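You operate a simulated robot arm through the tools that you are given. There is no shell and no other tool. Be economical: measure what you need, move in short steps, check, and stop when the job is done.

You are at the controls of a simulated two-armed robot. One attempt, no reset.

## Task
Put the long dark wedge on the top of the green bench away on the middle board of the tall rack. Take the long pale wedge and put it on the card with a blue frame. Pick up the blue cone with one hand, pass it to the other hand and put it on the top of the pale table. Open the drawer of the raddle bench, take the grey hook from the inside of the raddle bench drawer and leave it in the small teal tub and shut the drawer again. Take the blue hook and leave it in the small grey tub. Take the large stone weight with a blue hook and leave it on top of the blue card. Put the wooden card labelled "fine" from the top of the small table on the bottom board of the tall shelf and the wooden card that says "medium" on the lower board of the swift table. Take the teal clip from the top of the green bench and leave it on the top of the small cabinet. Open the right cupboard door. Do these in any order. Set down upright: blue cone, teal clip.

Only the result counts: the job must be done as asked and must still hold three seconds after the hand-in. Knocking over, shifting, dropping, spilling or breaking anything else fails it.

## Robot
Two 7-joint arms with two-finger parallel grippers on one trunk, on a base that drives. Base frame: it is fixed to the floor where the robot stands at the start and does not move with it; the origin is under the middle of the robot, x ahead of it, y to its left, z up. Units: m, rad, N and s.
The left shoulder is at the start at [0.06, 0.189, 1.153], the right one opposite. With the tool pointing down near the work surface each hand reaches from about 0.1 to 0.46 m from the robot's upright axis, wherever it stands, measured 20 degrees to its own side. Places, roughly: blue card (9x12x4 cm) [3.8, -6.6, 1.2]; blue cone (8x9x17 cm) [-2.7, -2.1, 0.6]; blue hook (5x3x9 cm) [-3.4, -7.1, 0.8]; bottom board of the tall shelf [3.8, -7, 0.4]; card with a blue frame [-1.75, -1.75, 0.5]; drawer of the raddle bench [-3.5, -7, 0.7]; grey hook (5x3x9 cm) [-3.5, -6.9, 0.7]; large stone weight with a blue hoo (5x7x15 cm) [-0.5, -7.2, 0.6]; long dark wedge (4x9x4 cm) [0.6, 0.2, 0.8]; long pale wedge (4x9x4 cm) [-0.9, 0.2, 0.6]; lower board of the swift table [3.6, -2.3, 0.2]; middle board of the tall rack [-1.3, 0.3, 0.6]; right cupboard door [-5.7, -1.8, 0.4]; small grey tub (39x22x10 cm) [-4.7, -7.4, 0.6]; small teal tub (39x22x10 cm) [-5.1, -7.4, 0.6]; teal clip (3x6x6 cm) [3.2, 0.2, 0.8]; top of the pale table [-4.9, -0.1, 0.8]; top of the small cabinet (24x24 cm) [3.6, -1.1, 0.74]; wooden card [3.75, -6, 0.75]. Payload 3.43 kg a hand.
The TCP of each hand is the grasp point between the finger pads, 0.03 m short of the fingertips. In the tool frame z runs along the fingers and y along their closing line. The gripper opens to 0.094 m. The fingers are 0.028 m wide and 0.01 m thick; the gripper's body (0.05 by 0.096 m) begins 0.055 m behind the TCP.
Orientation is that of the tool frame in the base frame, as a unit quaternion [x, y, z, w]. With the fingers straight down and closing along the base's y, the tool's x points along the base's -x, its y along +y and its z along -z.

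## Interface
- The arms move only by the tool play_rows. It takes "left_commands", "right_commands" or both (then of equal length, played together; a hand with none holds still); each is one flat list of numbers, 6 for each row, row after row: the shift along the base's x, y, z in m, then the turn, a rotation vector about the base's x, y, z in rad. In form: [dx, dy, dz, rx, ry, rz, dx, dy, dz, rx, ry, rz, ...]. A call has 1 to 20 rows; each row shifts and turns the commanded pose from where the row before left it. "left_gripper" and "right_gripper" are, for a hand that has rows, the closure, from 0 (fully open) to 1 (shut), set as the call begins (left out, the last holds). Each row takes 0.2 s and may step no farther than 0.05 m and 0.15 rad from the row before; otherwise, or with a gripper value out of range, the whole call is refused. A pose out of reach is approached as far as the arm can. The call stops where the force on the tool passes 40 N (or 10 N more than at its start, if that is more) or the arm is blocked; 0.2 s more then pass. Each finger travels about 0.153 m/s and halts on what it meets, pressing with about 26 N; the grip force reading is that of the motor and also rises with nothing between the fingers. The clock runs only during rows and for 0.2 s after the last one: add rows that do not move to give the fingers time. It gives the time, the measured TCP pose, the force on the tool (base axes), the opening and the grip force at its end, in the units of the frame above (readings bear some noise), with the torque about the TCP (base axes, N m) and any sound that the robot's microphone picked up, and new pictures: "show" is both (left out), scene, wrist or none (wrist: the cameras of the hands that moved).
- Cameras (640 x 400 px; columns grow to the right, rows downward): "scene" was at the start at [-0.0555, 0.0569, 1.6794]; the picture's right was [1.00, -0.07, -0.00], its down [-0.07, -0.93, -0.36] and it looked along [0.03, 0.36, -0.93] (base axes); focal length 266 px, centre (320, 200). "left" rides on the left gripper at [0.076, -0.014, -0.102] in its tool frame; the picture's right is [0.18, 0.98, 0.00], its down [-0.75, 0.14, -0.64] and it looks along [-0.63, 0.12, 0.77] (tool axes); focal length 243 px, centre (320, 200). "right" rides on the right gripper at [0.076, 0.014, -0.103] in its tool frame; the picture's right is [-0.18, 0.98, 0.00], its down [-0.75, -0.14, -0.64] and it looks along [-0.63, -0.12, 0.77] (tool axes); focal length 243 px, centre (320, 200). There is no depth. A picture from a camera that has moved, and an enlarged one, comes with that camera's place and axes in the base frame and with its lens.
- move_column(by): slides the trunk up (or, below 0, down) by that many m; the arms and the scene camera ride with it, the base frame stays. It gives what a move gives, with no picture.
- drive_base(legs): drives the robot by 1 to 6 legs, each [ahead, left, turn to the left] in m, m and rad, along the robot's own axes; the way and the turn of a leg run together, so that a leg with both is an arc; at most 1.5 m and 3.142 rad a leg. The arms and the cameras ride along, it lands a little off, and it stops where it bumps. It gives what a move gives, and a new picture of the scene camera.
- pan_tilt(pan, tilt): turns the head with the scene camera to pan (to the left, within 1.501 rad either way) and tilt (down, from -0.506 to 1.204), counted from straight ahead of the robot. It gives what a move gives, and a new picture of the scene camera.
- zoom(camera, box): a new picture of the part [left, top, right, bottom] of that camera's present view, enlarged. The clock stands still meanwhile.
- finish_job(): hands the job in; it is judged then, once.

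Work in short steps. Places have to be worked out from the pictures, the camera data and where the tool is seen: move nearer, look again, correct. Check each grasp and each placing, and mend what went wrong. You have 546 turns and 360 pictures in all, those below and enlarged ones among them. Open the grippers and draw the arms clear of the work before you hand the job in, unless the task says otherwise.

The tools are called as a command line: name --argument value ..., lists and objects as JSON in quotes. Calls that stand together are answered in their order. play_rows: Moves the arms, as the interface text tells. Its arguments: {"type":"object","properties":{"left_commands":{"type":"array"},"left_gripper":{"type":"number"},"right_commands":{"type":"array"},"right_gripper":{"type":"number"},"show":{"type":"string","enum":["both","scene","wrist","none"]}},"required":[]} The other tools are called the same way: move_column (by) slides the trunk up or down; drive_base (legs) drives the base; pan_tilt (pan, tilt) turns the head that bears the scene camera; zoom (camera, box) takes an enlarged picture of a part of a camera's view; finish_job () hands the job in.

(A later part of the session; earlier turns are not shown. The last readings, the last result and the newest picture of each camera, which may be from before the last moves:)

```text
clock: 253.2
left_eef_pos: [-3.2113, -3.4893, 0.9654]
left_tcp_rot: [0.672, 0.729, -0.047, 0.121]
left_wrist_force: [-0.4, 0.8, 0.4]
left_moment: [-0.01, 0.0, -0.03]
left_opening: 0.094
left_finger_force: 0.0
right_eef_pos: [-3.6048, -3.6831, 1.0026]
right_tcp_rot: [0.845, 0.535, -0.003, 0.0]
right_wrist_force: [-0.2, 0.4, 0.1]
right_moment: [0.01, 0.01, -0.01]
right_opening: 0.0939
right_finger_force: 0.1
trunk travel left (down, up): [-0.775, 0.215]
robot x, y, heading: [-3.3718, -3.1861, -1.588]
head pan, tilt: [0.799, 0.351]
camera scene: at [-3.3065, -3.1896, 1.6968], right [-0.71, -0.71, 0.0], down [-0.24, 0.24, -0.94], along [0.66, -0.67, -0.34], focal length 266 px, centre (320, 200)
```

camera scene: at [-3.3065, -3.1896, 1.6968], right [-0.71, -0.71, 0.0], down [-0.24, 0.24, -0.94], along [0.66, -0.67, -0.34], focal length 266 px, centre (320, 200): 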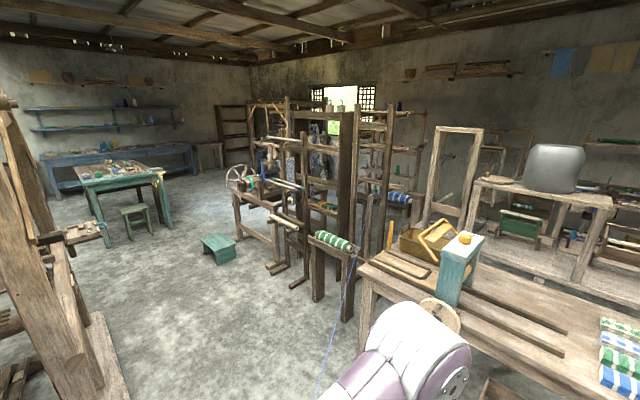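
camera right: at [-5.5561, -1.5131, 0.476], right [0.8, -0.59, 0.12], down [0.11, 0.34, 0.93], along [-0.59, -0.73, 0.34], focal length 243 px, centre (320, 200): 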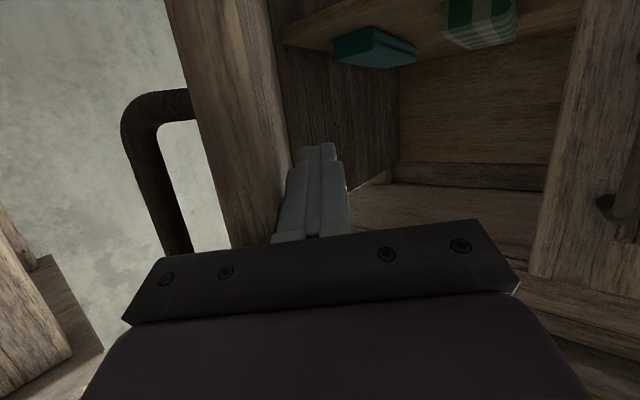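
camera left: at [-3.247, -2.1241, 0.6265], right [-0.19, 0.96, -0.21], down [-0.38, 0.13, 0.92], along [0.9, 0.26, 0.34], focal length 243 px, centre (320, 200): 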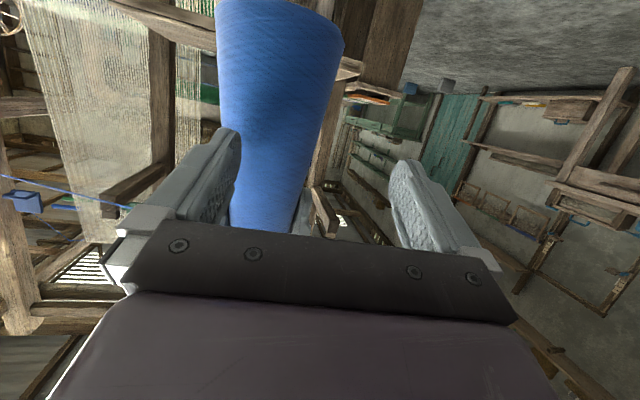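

The west side passage (x≈−5.3, between the counter and the cloth table) leads south. I strafe there: ahead 0.28, right 1.9 in two legs, and look.

drive_base --legs '[[0.28, 0, 0.016], [0, -1.0, 0], [0, -0.95, 0]]'

pan_tilt --pan 0.1 --tilt 0.45

```text
clock: 264.5
left_eef_pos: [-5.1608, -3.7782, 0.9649]
left_tcp_rot: [0.662, 0.738, -0.046, 0.121]
left_wrist_force: [0.4, -0.1, -0.6]
left_moment: [-0.02, -0.02, -0.01]
left_opening: 0.094
left_finger_force: 0.1
right_eef_pos: [-5.5471, -3.9837, 1.0031]
right_tcp_rot: [0.837, 0.548, -0.003, 0.001]
right_wrist_force: [-1.3, -0.6, -0.1]
right_moment: [0.0, -0.03, 0.03]
right_opening: 0.0941
right_finger_force: 0.1
trunk travel left (down, up): [-0.775, 0.215]
robot x, y, heading: [-5.3314, -3.477, -1.553]
head pan, tilt: [0.799, 0.351]
camera scene: at [-5.2626, -3.4813, 1.6968], right [-0.69, -0.73, 0.0], down [-0.25, 0.24, -0.94], along [0.68, -0.65, -0.34], focal length 266 px, centre (320, 200)
```

scene: 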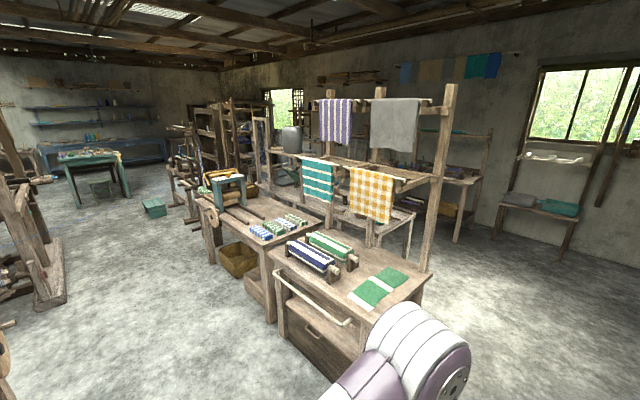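

```text
clock: 265.6
left_eef_pos: [-5.1596, -3.7787, 0.9675]
left_tcp_rot: [0.662, 0.738, -0.046, 0.122]
left_wrist_force: [0.5, 0.6, 0.4]
left_moment: [0.0, -0.03, 0.01]
left_opening: 0.094
left_finger_force: 0.1
right_eef_pos: [-5.5475, -3.9829, 1.0035]
right_tcp_rot: [0.837, 0.547, -0.002, 0.0]
right_wrist_force: [0.6, -0.4, 0.5]
right_moment: [0.02, -0.04, 0.0]
right_opening: 0.0936
right_finger_force: 0.0
trunk travel left (down, up): [-0.775, 0.215]
robot x, y, heading: [-5.3302, -3.4789, -1.557]
head pan, tilt: [0.099, 0.45]
camera scene: at [-5.3199, -3.5086, 1.6876], right [-0.99, -0.11, 0.0], down [-0.05, 0.43, -0.9], along [0.1, -0.89, -0.44], focal length 266 px, centre (320, 200)
```

scene: 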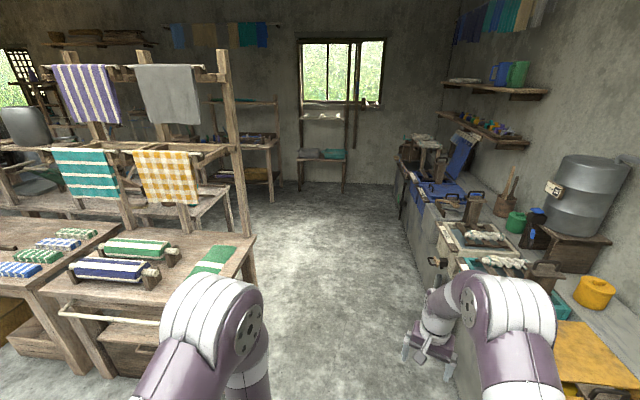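

Clear way south at x≈−5.3; the tubs are on a small rack under the window, the raddle bench left of it. I drive 2.3 m ahead.

drive_base --legs '[[1.2, 0.0, -0.015], [1.1, 0.1, 0]]'

pan_tilt --pan 0.6 --tilt 0.55

```text
clock: 276.9
left_eef_pos: [-5.0111, -6.0575, 0.9658]
left_tcp_rot: [0.655, 0.744, -0.044, 0.121]
left_wrist_force: [-0.6, 0.2, 0.0]
left_moment: [-0.03, -0.01, -0.01]
left_opening: 0.0942
left_finger_force: 0.1
right_eef_pos: [-5.3951, -6.2696, 1.0038]
right_tcp_rot: [0.832, 0.555, -0.003, 0.0]
right_wrist_force: [-0.1, -0.2, 0.4]
right_moment: [0.01, -0.03, 0.01]
right_opening: 0.094
right_finger_force: 0.2
trunk travel left (down, up): [-0.775, 0.215]
robot x, y, heading: [-5.1865, -5.7603, -1.538]
head pan, tilt: [0.099, 0.45]
camera scene: at [-5.1769, -5.7914, 1.6876], right [-0.99, -0.13, 0.0], down [-0.06, 0.43, -0.9], along [0.12, -0.89, -0.44], focal length 266 px, centre (320, 200)
```

scene: 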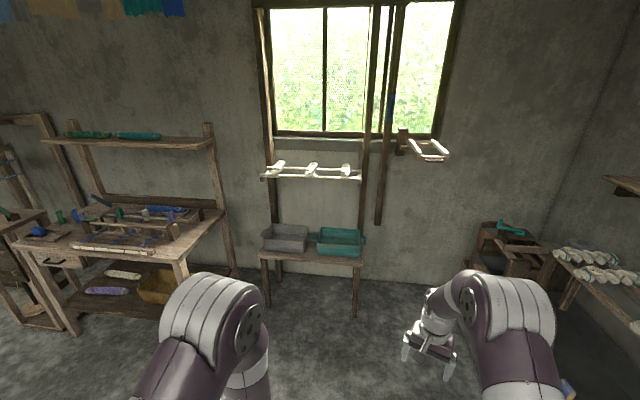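

```text
clock: 277.8
left_eef_pos: [-5.0111, -6.0574, 0.9654]
left_tcp_rot: [0.655, 0.745, -0.045, 0.122]
left_wrist_force: [0.1, -0.3, -0.4]
left_moment: [-0.02, 0.02, 0.0]
left_opening: 0.0941
left_finger_force: 0.0
right_eef_pos: [-5.3947, -6.2702, 1.0036]
right_tcp_rot: [0.831, 0.556, -0.002, 0.0]
right_wrist_force: [-0.2, -0.1, -0.1]
right_moment: [-0.01, 0.03, -0.02]
right_opening: 0.094
right_finger_force: 0.1
trunk travel left (down, up): [-0.775, 0.215]
robot x, y, heading: [-5.1896, -5.7638, -1.541]
head pan, tilt: [0.6, 0.55]
camera scene: at [-5.136, -5.7726, 1.6785], right [-0.81, -0.59, 0.0], down [-0.31, 0.42, -0.85], along [0.5, -0.69, -0.52], focal length 266 px, centre (320, 200)
```

scene: 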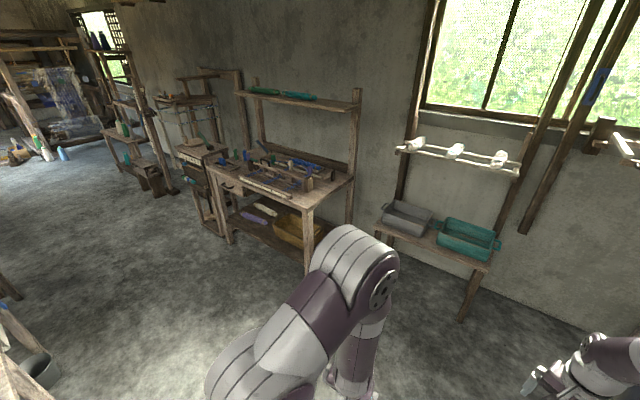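

I retract the right hand a bit, go ahead 0.35 and strafe left along the bench front to x≈−3.7, then look at the drawer.

play_rows --right_commands '[0, 0.045, 0, 0, 0, 0.05, 0, 0.045, 0, 0, 0, 0.1, 0, 0.045, 0, 0, 0, 0.1, 0, 0.03, 0, 0, 0, 0.1, 0, 0, 0, 0, 0, 0.1, 0, 0, 0, 0, 0, 0.1]' --show "none"

drive_base --legs '[[0.35, 0, -0.03], [0, 0.8, 0], [0, 0.7, 0]]'

pan_tilt --pan 0.0 --tilt 0.75

```text
clock: 279.2
left_eef_pos: [-5.0113, -6.0585, 0.9666]
left_tcp_rot: [0.654, 0.745, -0.045, 0.123]
left_wrist_force: [0.4, 0.0, -0.4]
left_moment: [0.01, 0.0, 0.03]
left_opening: 0.0941
left_finger_force: 0.0
right_eef_pos: [-5.3935, -6.1044, 1.0033]
right_tcp_rot: [0.648, 0.762, -0.003, 0.001]
right_wrist_force: [-0.7, 0.6, 0.4]
right_moment: [0.01, 0.0, 0.0]
right_opening: 0.094
right_finger_force: 0.1
trunk travel left (down, up): [-0.775, 0.215]
robot x, y, heading: [-5.1885, -5.7599, -1.534]
head pan, tilt: [0.6, 0.55]
```

```text
clock: 288.9
left_eef_pos: [-3.4881, -6.3843, 0.9657]
left_tcp_rot: [0.658, 0.742, -0.045, 0.122]
left_wrist_force: [-0.7, 0.0, 0.3]
left_moment: [0.01, 0.03, 0.01]
left_opening: 0.0942
left_finger_force: 0.0
right_eef_pos: [-3.8732, -6.4268, 1.003]
right_tcp_rot: [0.654, 0.757, -0.003, 0.002]
right_wrist_force: [0.3, 0.1, 0.8]
right_moment: [0.0, 0.0, 0.0]
right_opening: 0.0943
right_finger_force: 0.2
trunk travel left (down, up): [-0.775, 0.215]
robot x, y, heading: [-3.6633, -6.0857, -1.549]
head pan, tilt: [0.6, 0.55]
camera scene: at [-3.611, -6.097, 1.6785], right [-0.81, -0.58, 0.0], down [-0.3, 0.42, -0.85], along [0.5, -0.69, -0.52], focal length 266 px, centre (320, 200)
```

scene: 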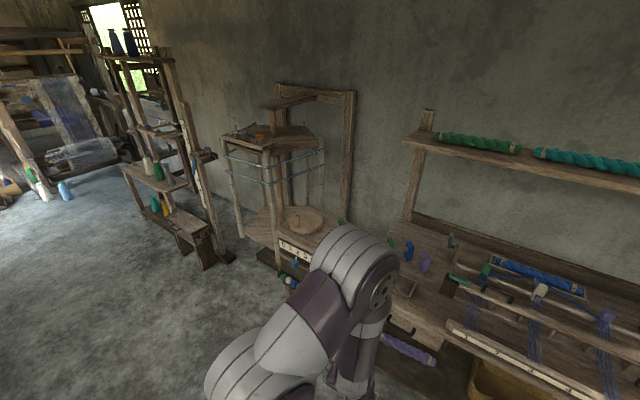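

```text
clock: 289.9
left_eef_pos: [-3.4886, -6.3852, 0.9654]
left_tcp_rot: [0.659, 0.741, -0.045, 0.122]
left_wrist_force: [0.8, -1.4, -0.1]
left_moment: [-0.01, -0.05, 0.0]
left_opening: 0.0938
left_finger_force: 0.1
right_eef_pos: [-3.8726, -6.4277, 1.0036]
right_tcp_rot: [0.653, 0.758, -0.003, 0.002]
right_wrist_force: [0.1, -0.6, 0.5]
right_moment: [0.02, 0.01, -0.02]
right_opening: 0.0941
right_finger_force: 0.0
trunk travel left (down, up): [-0.775, 0.215]
robot x, y, heading: [-3.6672, -6.0847, -1.548]
head pan, tilt: [0.0, 0.75]
camera scene: at [-3.6614, -6.1069, 1.6611], right [-1.0, -0.02, 0.0], down [-0.02, 0.68, -0.73], along [0.02, -0.73, -0.68], focal length 266 px, centre (320, 200)
```

scene: 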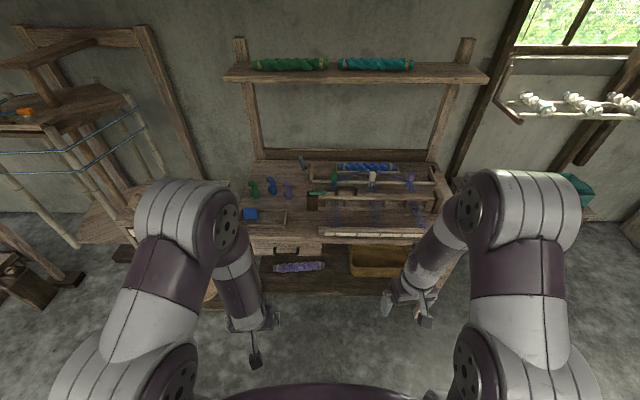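

Bench in front. I zoom on the hooks and the drawer.

zoom --camera "scene" --box '[230, 150, 390, 270]'

```text
3.33 times, centred on (310, 210) of scene
camera zoom: at [-3.6614, -6.1069, 1.6611], right [-1.0, -0.02, 0.0], down [-0.02, 0.68, -0.73], along [0.02, -0.73, -0.68], focal length 886 px, centre (353, 167)
```

zoom: 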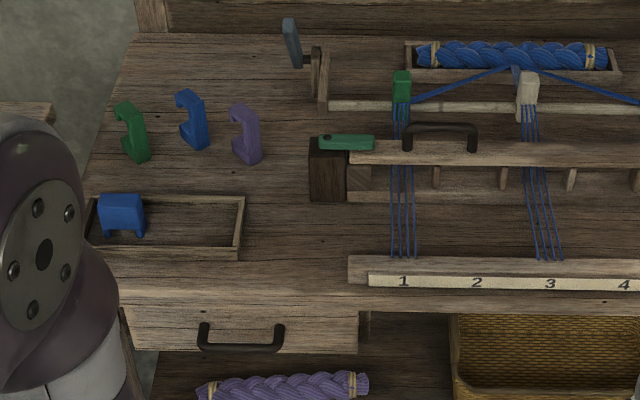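

The blue C-hook stands at about (−3.39,−7.13); the drawer handle is near (−3.485,−6.82,0.64). I drive in so the left arm can reach the hook, then level the left tool and look.

drive_base --legs '[[0.4, 0.08, -0.02]]'

play_rows --left_commands '[0, -0.03, 0, 0.115, 0.06, 0, 0, -0.04, 0, 0.115, 0.06, 0, 0, -0.04, 0, 0, 0, 0, 0, -0.04, 0, 0, 0, 0, 0, -0.04, 0, 0, 0, 0]' --show "both"

```text
clock: 292.4
left_eef_pos: [-3.415, -6.794, 0.9663]
left_tcp_rot: [0.67, 0.731, -0.048, 0.121]
left_wrist_force: [0.9, 1.1, -0.9]
left_moment: [0.0, -0.01, -0.02]
left_opening: 0.0941
left_finger_force: 0.1
right_eef_pos: [-3.7981, -6.8268, 1.0036]
right_tcp_rot: [0.664, 0.748, -0.002, 0.001]
right_wrist_force: [0.2, -0.7, 0.3]
right_moment: [0.01, -0.01, 0.0]
right_opening: 0.0937
right_finger_force: 0.1
trunk travel left (down, up): [-0.775, 0.215]
robot x, y, heading: [-3.5798, -6.4883, -1.576]
head pan, tilt: [0.0, 0.75]
camera scene: at [-3.5785, -6.5114, 1.6611], right [-1.0, 0.01, 0.0], down [0.0, 0.68, -0.73], along [0.0, -0.73, -0.68], focal length 266 px, centre (320, 200)
```

scene: 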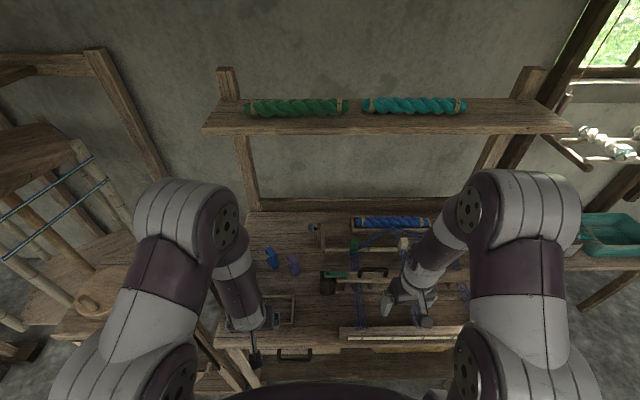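

```text
clock: 293.6
left_eef_pos: [-3.4288, -6.9702, 0.9642]
left_tcp_rot: [0.677, 0.735, -0.031, -0.014]
left_wrist_force: [0.4, -0.1, -0.3]
left_moment: [0.02, 0.0, 0.03]
left_opening: 0.0943
left_finger_force: 0.1
left hand out of reach, approached as far as the arm can: row 2, 3
right_eef_pos: [-3.7989, -6.8248, 1.0039]
right_tcp_rot: [0.664, 0.748, -0.002, 0.001]
right_wrist_force: [-0.1, -0.4, 0.0]
right_moment: [-0.03, 0.0, -0.01]
right_opening: 0.0938
right_finger_force: 0.0
trunk travel left (down, up): [-0.775, 0.215]
robot x, y, heading: [-3.5783, -6.4896, -1.582]
head pan, tilt: [0.0, 0.75]
camera scene: at [-3.5785, -6.5123, 1.6611], right [-1.0, 0.01, 0.0], down [0.0, 0.68, -0.73], along [0.0, -0.73, -0.68], focal length 266 px, centre (320, 200)
camera left: at [-3.4422, -6.8922, 1.0656], right [0.96, 0.26, -0.07], down [0.24, -0.72, 0.65], along [0.12, -0.64, -0.76], focal length 243 px, centre (320, 200)
```

scene: 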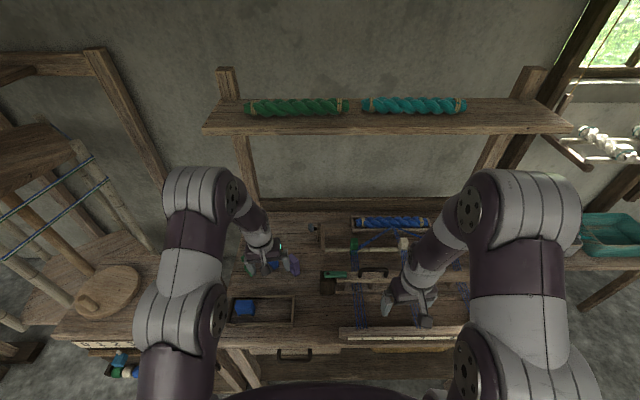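
left: 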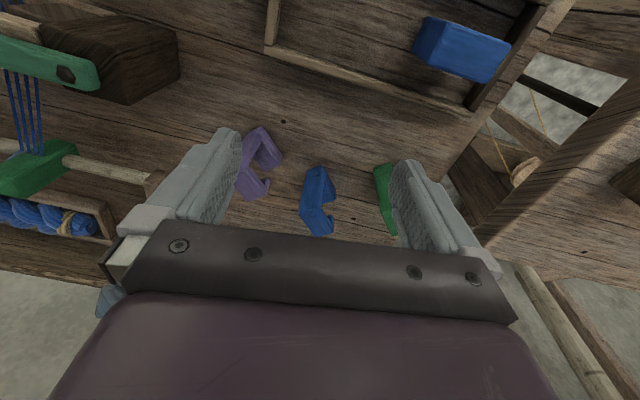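

The blue hook stands with ~4 cm gaps to its neighbours. I drive 5 cm closer and bring the left hand above it, gripper part-closed.

drive_base --legs '[[0.05, 0, 0]]'

play_rows --left_commands '[0.02, -0.04, -0.01, 0, 0, 0, 0.02, -0.04, -0.01, 0, 0, 0, 0, -0.025, -0.02, 0, 0, 0, 0, 0, 0, 0, 0, 0]' --left_gripper 0.15 --show "wrist"

```text
clock: 294.5
left_eef_pos: [-3.4293, -7.0172, 0.966]
left_tcp_rot: [0.677, 0.735, -0.033, -0.013]
left_wrist_force: [-0.1, 0.1, -0.9]
left_moment: [0.0, -0.01, 0.01]
left_opening: 0.0938
left_finger_force: 0.0
right_eef_pos: [-3.7996, -6.874, 1.004]
right_tcp_rot: [0.664, 0.748, -0.002, 0.001]
right_wrist_force: [0.4, 0.0, 0.1]
right_moment: [-0.02, 0.01, 0.03]
right_opening: 0.0941
right_finger_force: 0.2
trunk travel left (down, up): [-0.775, 0.215]
robot x, y, heading: [-3.5802, -6.5408, -1.579]
head pan, tilt: [0.0, 0.75]
camera scene: at [-3.5789, -6.5595, 1.6612], right [-1.0, 0.01, 0.0], down [0.0, 0.68, -0.73], along [-0.01, -0.73, -0.68], focal length 266 px, centre (320, 200)
```

scene: 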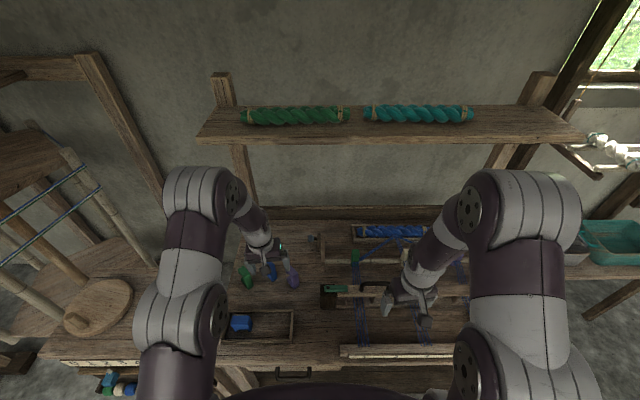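

```text
clock: 295.5
left_eef_pos: [-3.3886, -7.1242, 0.9246]
left_tcp_rot: [0.678, 0.734, -0.033, -0.013]
left_wrist_force: [1.0, -0.6, 0.6]
left_moment: [0.0, -0.02, 0.01]
left_opening: 0.0798
left_finger_force: 0.1
right_eef_pos: [-3.7984, -6.8747, 1.0033]
right_tcp_rot: [0.664, 0.748, -0.002, 0.0]
right_wrist_force: [0.2, 1.0, -1.0]
right_moment: [-0.03, -0.01, 0.03]
right_opening: 0.0941
right_finger_force: 0.0
trunk travel left (down, up): [-0.775, 0.215]
robot x, y, heading: [-3.5798, -6.542, -1.581]
head pan, tilt: [0.0, 0.75]
camera left: at [-3.4017, -7.046, 1.0248], right [0.96, 0.26, -0.07], down [0.24, -0.72, 0.65], along [0.12, -0.64, -0.76], focal length 243 px, centre (320, 200)
```

left: 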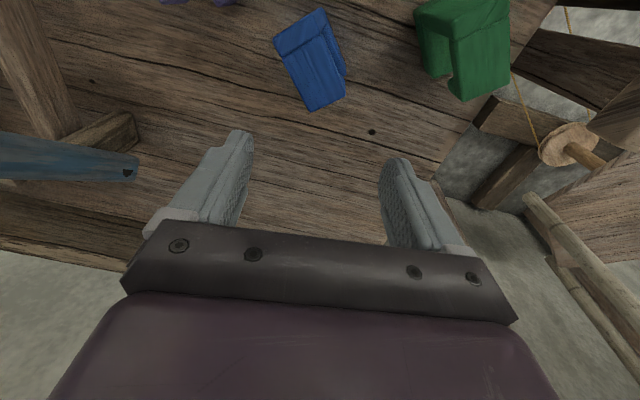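

The hook actually stands at about (−3.405,−7.093), top ≈0.88. I shift over it and look before descending.

play_rows --left_commands '[-0.016, 0.031, 0.005, 0, 0, 0, 0, 0, 0, 0, 0, 0]' --show "wrist"

```text
clock: 296.1
left_eef_pos: [-3.4029, -7.0933, 0.9292]
left_tcp_rot: [0.676, 0.736, -0.032, -0.014]
left_wrist_force: [0.1, 0.7, -0.5]
left_moment: [0.01, 0.01, 0.01]
left_opening: 0.08
left_finger_force: 0.0
right_eef_pos: [-3.798, -6.876, 1.0034]
right_tcp_rot: [0.663, 0.749, -0.002, 0.001]
right_wrist_force: [-0.7, 0.2, 0.3]
right_moment: [0.0, -0.01, 0.02]
right_opening: 0.0941
right_finger_force: 0.1
trunk travel left (down, up): [-0.775, 0.215]
robot x, y, heading: [-3.5788, -6.541, -1.576]
head pan, tilt: [0.0, 0.75]
camera left: at [-3.4162, -7.0165, 1.0299], right [0.96, 0.26, -0.07], down [0.24, -0.72, 0.65], along [0.12, -0.64, -0.76], focal length 243 px, centre (320, 200)
```

left: 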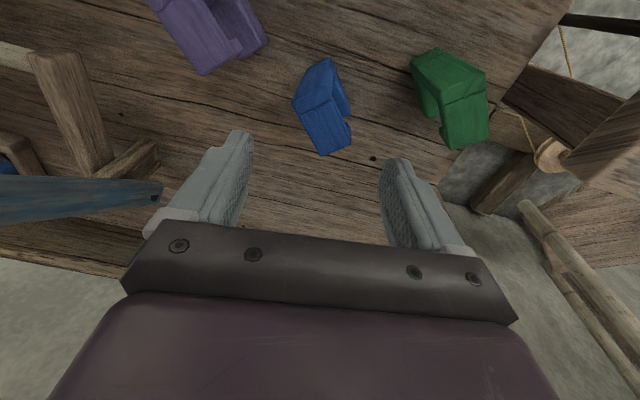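

The hook's column lies under the TCP. I descend to z≈0.845 and close.

play_rows --left_commands '[0, 0, -0.04, 0, 0, 0, 0, -0.002, -0.03, 0, 0, 0, 0, 0, -0.014, 0, 0, 0, 0, 0, 0, 0, 0, 0]' --show "wrist"

```text
clock: 297.1
left_eef_pos: [-3.4038, -7.0945, 0.8448]
left_tcp_rot: [0.678, 0.734, -0.033, -0.014]
left_wrist_force: [-0.4, -0.9, 0.8]
left_moment: [0.01, -0.05, -0.04]
left_opening: 0.0798
left_finger_force: 0.1
right_eef_pos: [-3.7983, -6.8768, 1.0033]
right_tcp_rot: [0.665, 0.747, -0.003, 0.0]
right_wrist_force: [-0.6, 0.6, -1.1]
right_moment: [-0.01, 0.0, 0.02]
right_opening: 0.0939
right_finger_force: 0.0
trunk travel left (down, up): [-0.775, 0.215]
robot x, y, heading: [-3.5807, -6.5392, -1.581]
head pan, tilt: [0.0, 0.75]
camera left: at [-3.4185, -7.0177, 0.9463], right [0.96, 0.26, -0.07], down [0.24, -0.72, 0.65], along [0.12, -0.64, -0.76], focal length 243 px, centre (320, 200)
```

left: 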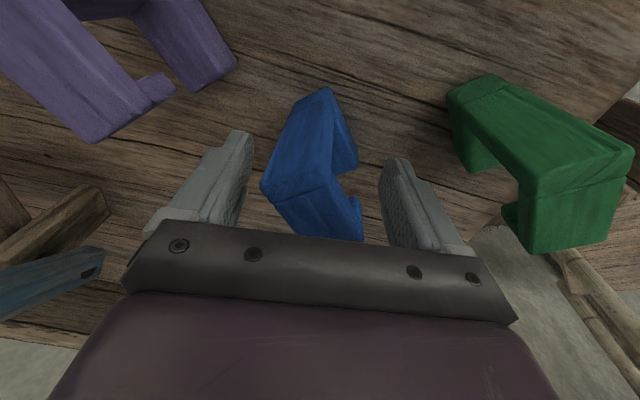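

Hook between the fingers. I go 1.5 cm lower and close.

play_rows --left_commands '[0.002, 0, -0.015, 0, 0, 0, 0, 0, 0, 0, 0, 0]' --show "none"

play_rows --left_commands '[0, 0, 0, 0, 0, 0, 0, 0, 0, 0, 0, 0, 0, 0, 0, 0, 0, 0]' --left_gripper 1 --show "wrist"

```text
clock: 297.7
left_eef_pos: [-3.4037, -7.095, 0.8336]
left_tcp_rot: [0.677, 0.735, -0.034, -0.011]
left_wrist_force: [0.6, 1.9, 20.6]
left_moment: [0.39, -1.04, 0.05]
left_opening: 0.0799
left_finger_force: 0.1
right_eef_pos: [-3.7992, -6.873, 1.0047]
right_tcp_rot: [0.664, 0.748, -0.003, 0.002]
right_wrist_force: [1.2, 0.6, 0.6]
right_moment: [0.03, 0.01, 0.0]
right_opening: 0.0942
right_finger_force: 0.1
trunk travel left (down, up): [-0.775, 0.215]
robot x, y, heading: [-3.5746, -6.5403, -1.577]
head pan, tilt: [0.0, 0.75]
```

```text
clock: 298.5
left_eef_pos: [-3.401, -7.0939, 0.832]
left_tcp_rot: [0.678, 0.735, -0.033, -0.014]
left_wrist_force: [18.9, 1.5, 20.3]
left_moment: [0.33, -1.02, -0.24]
left_opening: 0.0273
left_finger_force: 26.3
right_eef_pos: [-3.7968, -6.8732, 1.0055]
right_tcp_rot: [0.663, 0.748, -0.003, 0.001]
right_wrist_force: [0.1, 0.1, 0.1]
right_moment: [-0.02, 0.0, 0.0]
right_opening: 0.0939
right_finger_force: 0.1
trunk travel left (down, up): [-0.775, 0.215]
robot x, y, heading: [-3.5775, -6.5416, -1.579]
head pan, tilt: [0.0, 0.75]
camera left: at [-3.4147, -7.0162, 0.9323], right [0.96, 0.26, -0.07], down [0.24, -0.72, 0.65], along [0.12, -0.64, -0.76], focal length 243 px, centre (320, 200)
```

left: 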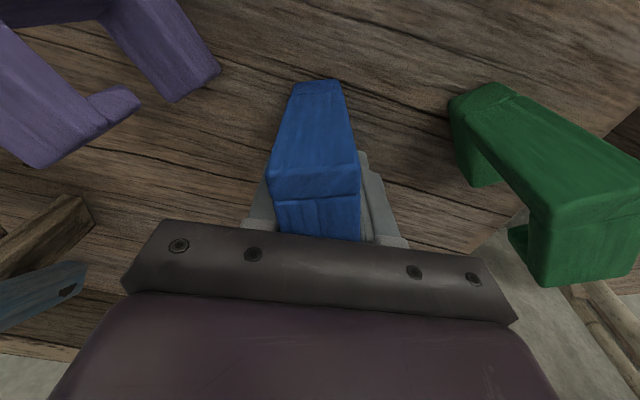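

Gripped across its 3 cm thickness. I lift.

play_rows --left_commands '[0, 0, 0.03, 0, 0, 0, 0, 0, 0.04, 0, 0, 0, 0, 0, 0.04, 0, 0, 0, 0, 0.03, 0.03, 0, 0, 0, 0, 0.04, 0.01, 0, 0, 0]' --show "wrist"

```text
clock: 299.7
left_eef_pos: [-3.4044, -7.0228, 0.9786]
left_tcp_rot: [0.676, 0.736, -0.033, -0.014]
left_wrist_force: [-0.1, -0.8, 0.2]
left_moment: [-0.03, 0.01, 0.0]
left_opening: 0.026
left_finger_force: 26.1
right_eef_pos: [-3.7981, -6.874, 1.0041]
right_tcp_rot: [0.665, 0.747, -0.002, 0.001]
right_wrist_force: [-0.7, -0.2, -0.2]
right_moment: [0.0, -0.01, 0.0]
right_opening: 0.0936
right_finger_force: 0.0
trunk travel left (down, up): [-0.775, 0.215]
robot x, y, heading: [-3.5791, -6.5369, -1.58]
head pan, tilt: [0.0, 0.75]
camera left: at [-3.4178, -6.9451, 1.0802], right [0.96, 0.26, -0.07], down [0.24, -0.72, 0.65], along [0.12, -0.64, -0.76], focal length 243 px, centre (320, 200)
```

left: 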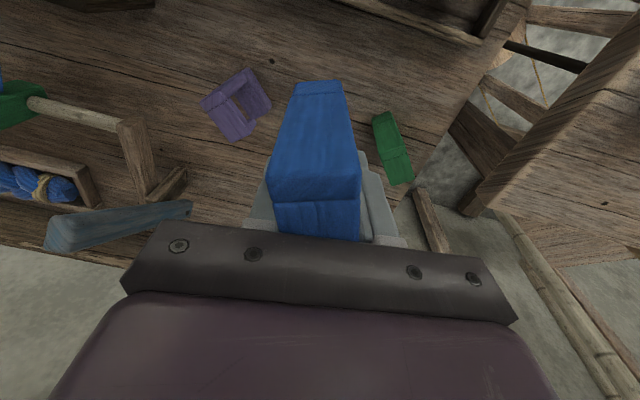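

Blue hook held. I back off from the bench, strafe to the tubs and look.

drive_base --legs '[[-0.32, 0, 0], [0, -1.25, 0]]'

pan_tilt --pan 0.0 --tilt 0.7

```text
clock: 307.7
left_eef_pos: [-4.6407, -6.7052, 0.9787]
left_tcp_rot: [0.672, 0.74, -0.033, -0.013]
left_wrist_force: [0.3, 0.6, -0.5]
left_moment: [-0.02, -0.02, -0.03]
left_opening: 0.0255
left_finger_force: 26.2
right_eef_pos: [-5.038, -6.563, 1.0039]
right_tcp_rot: [0.658, 0.753, -0.001, 0.001]
right_wrist_force: [-0.7, -0.9, -0.3]
right_moment: [0.02, -0.02, 0.0]
right_opening: 0.0939
right_finger_force: 0.0
trunk travel left (down, up): [-0.775, 0.215]
robot x, y, heading: [-4.8176, -6.2237, -1.563]
head pan, tilt: [0.0, 0.75]
camera scene: at [-4.8218, -6.2461, 1.6611], right [-1.0, -0.01, 0.0], down [-0.01, 0.68, -0.73], along [0.01, -0.73, -0.68], focal length 266 px, centre (320, 200)
```

scene: 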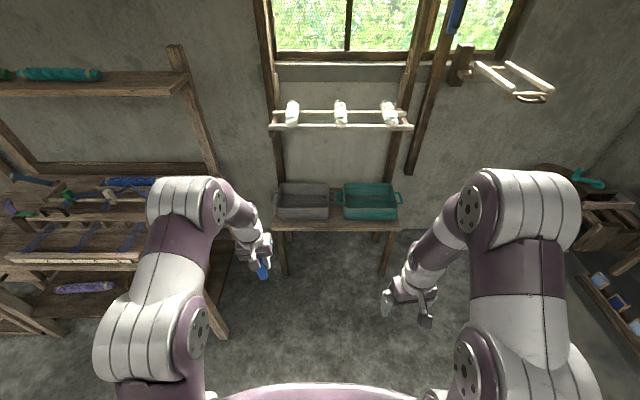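

```text
clock: 308.4
left_eef_pos: [-4.6406, -6.705, 0.9791]
left_tcp_rot: [0.672, 0.74, -0.032, -0.013]
left_wrist_force: [-0.5, 0.1, 0.0]
left_moment: [0.03, 0.01, 0.01]
left_opening: 0.0254
left_finger_force: 26.0
right_eef_pos: [-5.0382, -6.5636, 1.0035]
right_tcp_rot: [0.659, 0.752, -0.002, 0.0]
right_wrist_force: [0.8, 0.6, -0.6]
right_moment: [0.02, -0.01, 0.0]
right_opening: 0.0939
right_finger_force: 0.0
trunk travel left (down, up): [-0.775, 0.215]
robot x, y, heading: [-4.8245, -6.2248, -1.565]
head pan, tilt: [0.0, 0.7]
camera scene: at [-4.822, -6.2482, 1.6653], right [-1.0, -0.01, 0.0], down [-0.01, 0.64, -0.76], along [0.01, -0.76, -0.64], focal length 266 px, centre (320, 200)
```

scene: 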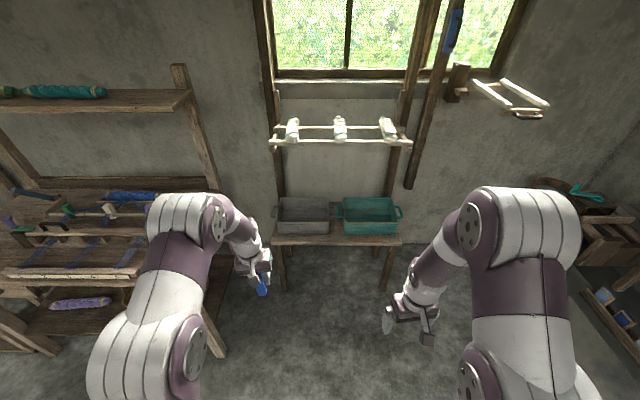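

Grey tub centre ≈(−4.71,−7.34), rim z≈0.64; pegs hang above at y<−7.47. I drive in and bring the hook over the tub's front half.

drive_base --legs '[[0.52, -0.08, 0]]'

play_rows --left_commands '[0, -0.02, -0.04, 0, 0, 0, 0, -0.02, -0.04, 0, 0, 0, 0, -0.02, -0.04, 0, 0, 0, 0, 0, -0.03, 0, 0, 0]' --show "both"

```text
clock: 311.4
left_eef_pos: [-4.7183, -7.2202, 0.9785]
left_tcp_rot: [0.673, 0.739, -0.033, -0.013]
left_wrist_force: [-0.2, -0.5, -0.3]
left_moment: [-0.03, -0.01, 0.03]
left_opening: 0.0252
left_finger_force: 25.6
right_eef_pos: [-5.1144, -7.0755, 1.0049]
right_tcp_rot: [0.661, 0.751, -0.002, 0.001]
right_wrist_force: [0.3, 0.0, 0.1]
right_moment: [0.04, 0.01, -0.01]
right_opening: 0.094
right_finger_force: 0.0
trunk travel left (down, up): [-0.775, 0.215]
robot x, y, heading: [-4.8997, -6.738, -1.567]
head pan, tilt: [0.0, 0.7]
camera scene: at [-4.8985, -6.7615, 1.6654], right [-1.0, 0.0, 0.0], down [0.0, 0.64, -0.76], along [0.0, -0.76, -0.64], focal length 266 px, centre (320, 200)
```

scene: 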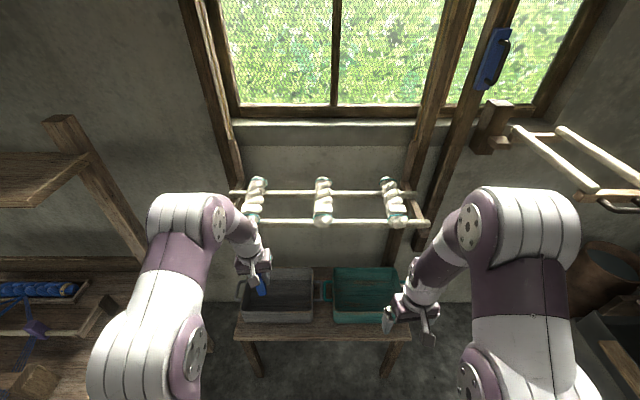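

```text
clock: 312.4
left_eef_pos: [-4.7184, -7.2826, 0.828]
left_tcp_rot: [0.673, 0.739, -0.033, -0.013]
left_wrist_force: [0.3, 0.2, -1.0]
left_moment: [-0.03, -0.01, -0.01]
left_opening: 0.0252
left_finger_force: 26.0
right_eef_pos: [-5.1159, -7.0758, 1.0042]
right_tcp_rot: [0.66, 0.751, -0.002, 0.0]
right_wrist_force: [-0.1, 0.4, -0.8]
right_moment: [0.03, -0.04, 0.01]
right_opening: 0.094
right_finger_force: 0.1
trunk travel left (down, up): [-0.775, 0.215]
robot x, y, heading: [-4.9009, -6.7371, -1.566]
head pan, tilt: [0.0, 0.7]
camera scene: at [-4.8982, -6.7622, 1.6654], right [-1.0, 0.0, 0.0], down [0.0, 0.64, -0.76], along [0.0, -0.76, -0.64], focal length 266 px, centre (320, 200)
camera left: at [-4.7329, -7.205, 0.9289], right [0.96, 0.27, -0.07], down [0.25, -0.72, 0.65], along [0.13, -0.64, -0.76], focal length 243 px, centre (320, 200)
```

scene: 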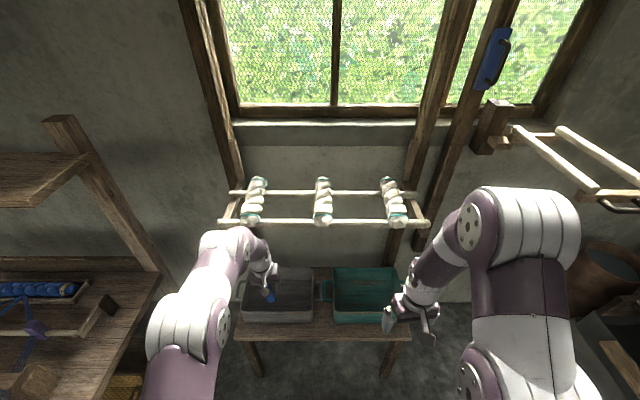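
left: 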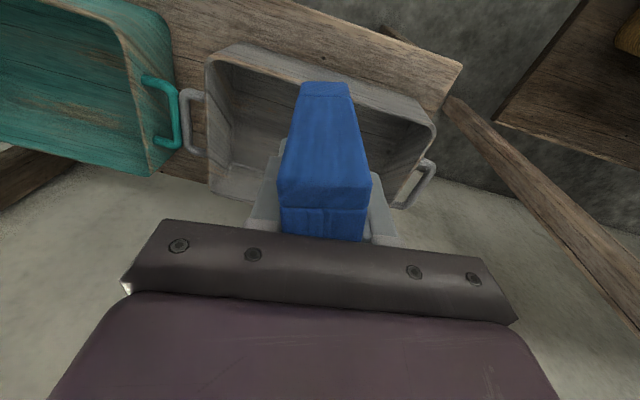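

The hook's lower end leans toward me, so I tilt the tool forward 0.3 rad (which also keeps the wrist off the pegs), shift −y 0.035, and lower into the tub.

play_rows --left_commands '[0, -0.012, 0, -0.1, 0, 0, 0, -0.012, 0, -0.1, 0, 0, 0, -0.012, 0, -0.1, 0, 0, 0, 0, -0.04, 0, 0, 0, 0, 0, -0.04, 0, 0, 0, 0, 0, 0, 0, 0, 0]' --show "both"

```text
clock: 313.8
left_eef_pos: [-4.7195, -7.3152, 0.7491]
left_tcp_rot: [0.668, 0.725, -0.143, 0.088]
left_wrist_force: [-0.2, -0.7, 0.2]
left_moment: [-0.04, 0.02, 0.02]
left_opening: 0.0248
left_finger_force: 26.0
right_eef_pos: [-5.1155, -7.0749, 1.0035]
right_tcp_rot: [0.659, 0.752, -0.003, 0.001]
right_wrist_force: [-0.8, 0.4, 0.3]
right_moment: [0.0, -0.01, -0.01]
right_opening: 0.0942
right_finger_force: 0.1
trunk travel left (down, up): [-0.775, 0.215]
robot x, y, heading: [-4.8981, -6.7352, -1.568]
head pan, tilt: [0.0, 0.7]
camera scene: at [-4.8988, -6.7611, 1.6654], right [-1.0, 0.0, 0.0], down [0.0, 0.64, -0.77], along [0.0, -0.77, -0.64], focal length 266 px, centre (320, 200)
camera left: at [-4.7338, -7.2122, 0.8228], right [0.96, 0.24, -0.15], down [0.25, -0.49, 0.83], along [0.13, -0.84, -0.53], focal length 243 px, centre (320, 200)
```

scene: 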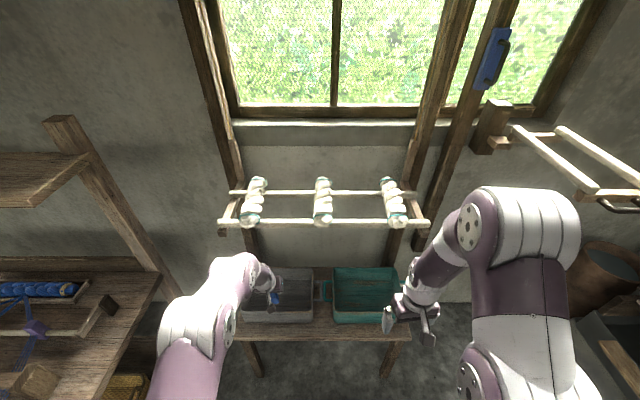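
left: 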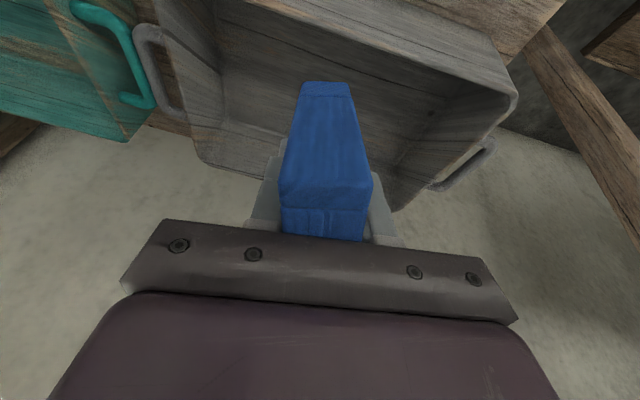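

Hook is over the tub interior. I lower 7 cm more and check.

play_rows --left_commands '[0, 0, -0.03, 0, 0, 0, 0, 0, -0.02, 0, 0, 0, 0, 0, -0.02, 0, 0, 0, 0, 0, -0.015, 0, 0, 0]' --show "wrist"

```text
clock: 314.8
left_eef_pos: [-4.7163, -7.3155, 0.6645]
left_tcp_rot: [0.667, 0.726, -0.143, 0.087]
left_wrist_force: [-0.4, 0.3, 0.9]
left_moment: [-0.06, -0.01, 0.01]
left_opening: 0.0247
left_finger_force: 25.4
right_eef_pos: [-5.1146, -7.0765, 1.0029]
right_tcp_rot: [0.66, 0.751, -0.002, 0.001]
right_wrist_force: [0.8, -1.1, 0.1]
right_moment: [0.01, 0.03, 0.0]
right_opening: 0.094
right_finger_force: 0.0
trunk travel left (down, up): [-0.775, 0.215]
robot x, y, heading: [-4.8971, -6.7408, -1.563]
head pan, tilt: [0.0, 0.7]
camera left: at [-4.7321, -7.2121, 0.7383], right [0.96, 0.24, -0.15], down [0.25, -0.49, 0.83], along [0.13, -0.84, -0.53], focal length 243 px, centre (320, 200)
```

left: 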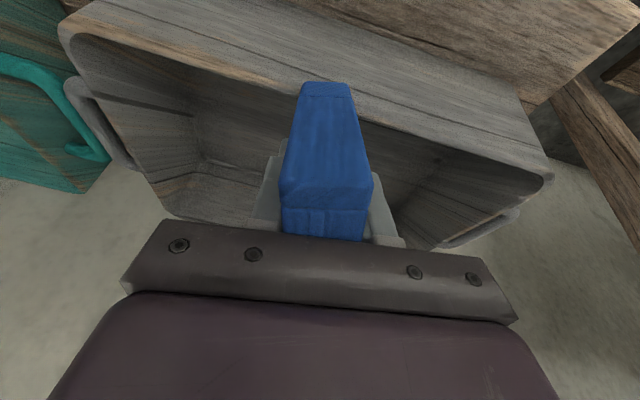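

The hook's lower end computes to be inside (y≈−7.30, z≈0.60). I lower 2 cm more and release.

play_rows --left_commands '[0, -0.005, -0.01, 0, 0, 0, 0, 0, -0.01, 0, 0, 0, 0, 0, 0, 0, 0, 0]' --show "none"

play_rows --left_commands '[0, 0, 0, 0, 0, 0, 0, 0, 0, 0, 0, 0, 0, 0, 0, 0, 0, 0]' --left_gripper 0.3 --show "none"

play_rows --left_commands '[0, 0.003, 0.03, 0, 0, 0, 0, 0.005, 0.04, 0, 0, 0, 0, 0.005, 0.04, 0, 0, 0, 0, 0.02, 0.04, 0, 0, 0, 0, 0.03, 0.03, 0, 0, 0]' --show "wrist"

```text
clock: 315.1
left_eef_pos: [-4.7171, -7.3182, 0.6623]
left_tcp_rot: [0.666, 0.727, -0.142, 0.086]
left_wrist_force: [-0.7, 16.0, 23.0]
left_moment: [1.21, -0.05, 0.1]
left_opening: 0.0248
left_finger_force: 26.1
right_eef_pos: [-5.1153, -7.0741, 1.0033]
right_tcp_rot: [0.659, 0.752, -0.003, 0.001]
right_wrist_force: [0.3, -0.7, 0.5]
right_moment: [0.03, -0.01, -0.04]
right_opening: 0.0941
right_finger_force: 0.0
trunk travel left (down, up): [-0.775, 0.215]
robot x, y, heading: [-4.9017, -6.739, -1.568]
head pan, tilt: [0.0, 0.7]
stopped in row 1 (left hand): the force on the tool passed its limit (the readings are from after the stop); the commanded pose is now the measured one
```

```text
clock: 315.9
left_eef_pos: [-4.7185, -7.3191, 0.662]
left_tcp_rot: [0.667, 0.726, -0.143, 0.088]
left_wrist_force: [-0.3, 3.6, 16.2]
left_moment: [0.53, -0.03, 0.03]
left_opening: 0.0661
left_finger_force: 0.0
right_eef_pos: [-5.1156, -7.0743, 1.0039]
right_tcp_rot: [0.66, 0.751, -0.002, 0.001]
right_wrist_force: [0.8, -0.1, 0.3]
right_moment: [-0.02, -0.01, -0.02]
right_opening: 0.094
right_finger_force: 0.1
trunk travel left (down, up): [-0.775, 0.215]
robot x, y, heading: [-4.8988, -6.7411, -1.565]
head pan, tilt: [0.0, 0.7]
```

```text
clock: 317.1
left_eef_pos: [-4.7181, -7.2541, 0.8415]
left_tcp_rot: [0.667, 0.726, -0.142, 0.086]
left_wrist_force: [0.2, 0.1, -0.3]
left_moment: [0.03, 0.03, 0.0]
left_opening: 0.0658
left_finger_force: 0.1
right_eef_pos: [-5.1155, -7.0745, 1.0046]
right_tcp_rot: [0.659, 0.752, -0.003, 0.001]
right_wrist_force: [-0.1, -0.3, -0.2]
right_moment: [-0.02, 0.01, 0.01]
right_opening: 0.0943
right_finger_force: 0.0
trunk travel left (down, up): [-0.775, 0.215]
robot x, y, heading: [-4.8994, -6.7378, -1.566]
head pan, tilt: [0.0, 0.7]
camera left: at [-4.7327, -7.1503, 0.9149], right [0.96, 0.24, -0.15], down [0.25, -0.49, 0.83], along [0.13, -0.83, -0.54], focal length 243 px, centre (320, 200)
```

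left: 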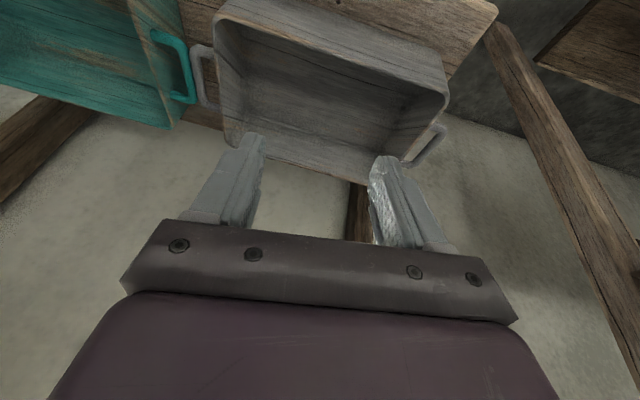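

The hook is not visible in the tub. I look for it with the scene camera.

pan_tilt --pan 0.3 --tilt 0.95

zoom --camera "scene" --box '[220, 100, 460, 300]'

```text
clock: 317.9
left_eef_pos: [-4.7182, -7.2559, 0.8404]
left_tcp_rot: [0.667, 0.726, -0.143, 0.086]
left_wrist_force: [-0.8, -0.1, 0.4]
left_moment: [-0.04, 0.02, 0.02]
left_opening: 0.0657
left_finger_force: 0.1
right_eef_pos: [-5.114, -7.0769, 1.0027]
right_tcp_rot: [0.66, 0.752, -0.001, 0.0]
right_wrist_force: [-0.2, 0.3, 0.3]
right_moment: [-0.01, 0.0, 0.01]
right_opening: 0.0938
right_finger_force: 0.2
trunk travel left (down, up): [-0.775, 0.215]
robot x, y, heading: [-4.8981, -6.7364, -1.567]
head pan, tilt: [0.3, 0.949]
camera scene: at [-4.8771, -6.7467, 1.6456], right [-0.95, -0.3, 0.0], down [-0.24, 0.78, -0.58], along [0.17, -0.56, -0.81], focal length 266 px, centre (320, 200)
```

scene: 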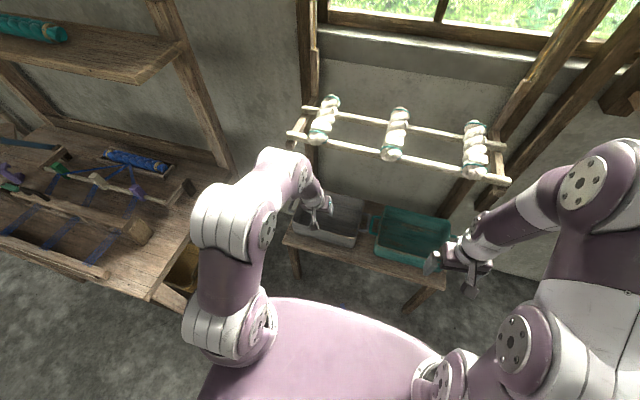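

```text
2.00 times, centred on (340, 200) of scene
camera zoom: at [-4.8771, -6.7467, 1.6456], right [-0.95, -0.3, 0.0], down [-0.24, 0.78, -0.58], along [0.17, -0.56, -0.81], focal length 532 px, centre (280, 200)
```

zoom: 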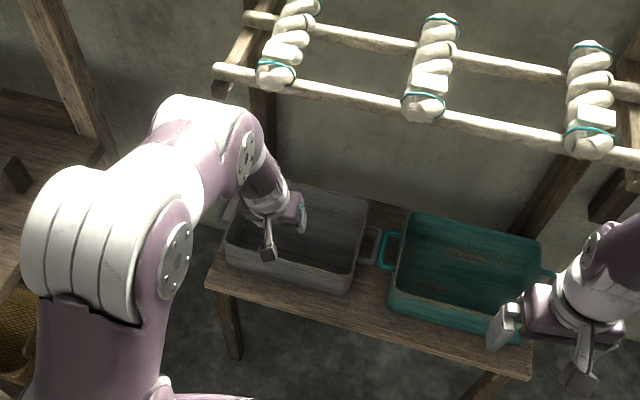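

The arm hides part of the tub; I draw the left hand back and look again.

play_rows --left_commands '[0.02, 0.04, 0.02, 0, 0, 0, 0.02, 0.04, 0.02, 0, 0, 0, 0.02, 0.04, 0.02, 0.1, 0, 0, 0, 0.03, 0.02, 0.1, 0, 0, 0, 0.03, 0.02, 0.1, 0, 0]' --show "none"

zoom --camera "scene" --box '[220, 100, 460, 300]'

zoom --camera "left" --box '[0, 0, 640, 400]'

```text
clock: 319.1
left_eef_pos: [-4.6575, -7.0733, 0.9401]
left_tcp_rot: [0.672, 0.74, -0.032, -0.015]
left_wrist_force: [-1.0, 0.1, 0.4]
left_moment: [-0.03, 0.0, 0.01]
left_opening: 0.0655
left_finger_force: 0.0
right_eef_pos: [-5.1147, -7.0758, 1.0043]
right_tcp_rot: [0.66, 0.752, -0.003, 0.002]
right_wrist_force: [-0.4, -0.3, -0.3]
right_moment: [-0.02, 0.0, 0.02]
right_opening: 0.0939
right_finger_force: 0.0
trunk travel left (down, up): [-0.775, 0.215]
robot x, y, heading: [-4.8998, -6.7341, -1.566]
head pan, tilt: [0.3, 0.949]
```

```text
2.00 times, centred on (340, 200) of scene
camera zoom: at [-4.8773, -6.7454, 1.6456], right [-0.95, -0.3, 0.0], down [-0.24, 0.78, -0.58], along [0.18, -0.56, -0.81], focal length 532 px, centre (280, 200)
```

zoom: 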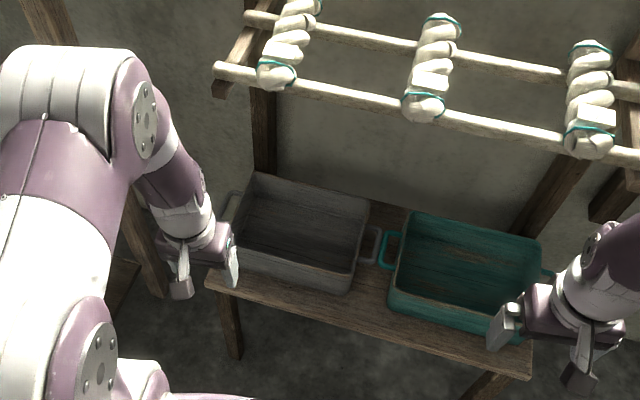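

```text
1.00 times, centred on (320, 200) of left
camera zoom: at [-4.6731, -6.9975, 1.0419], right [0.96, 0.28, -0.07], down [0.25, -0.72, 0.65], along [0.13, -0.64, -0.76], focal length 243 px, centre (320, 200)
```

zoom: 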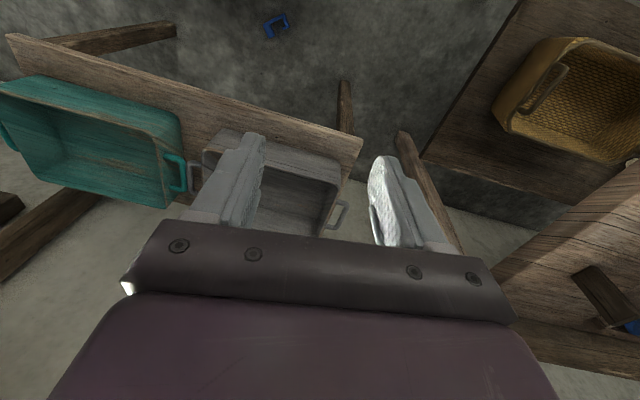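

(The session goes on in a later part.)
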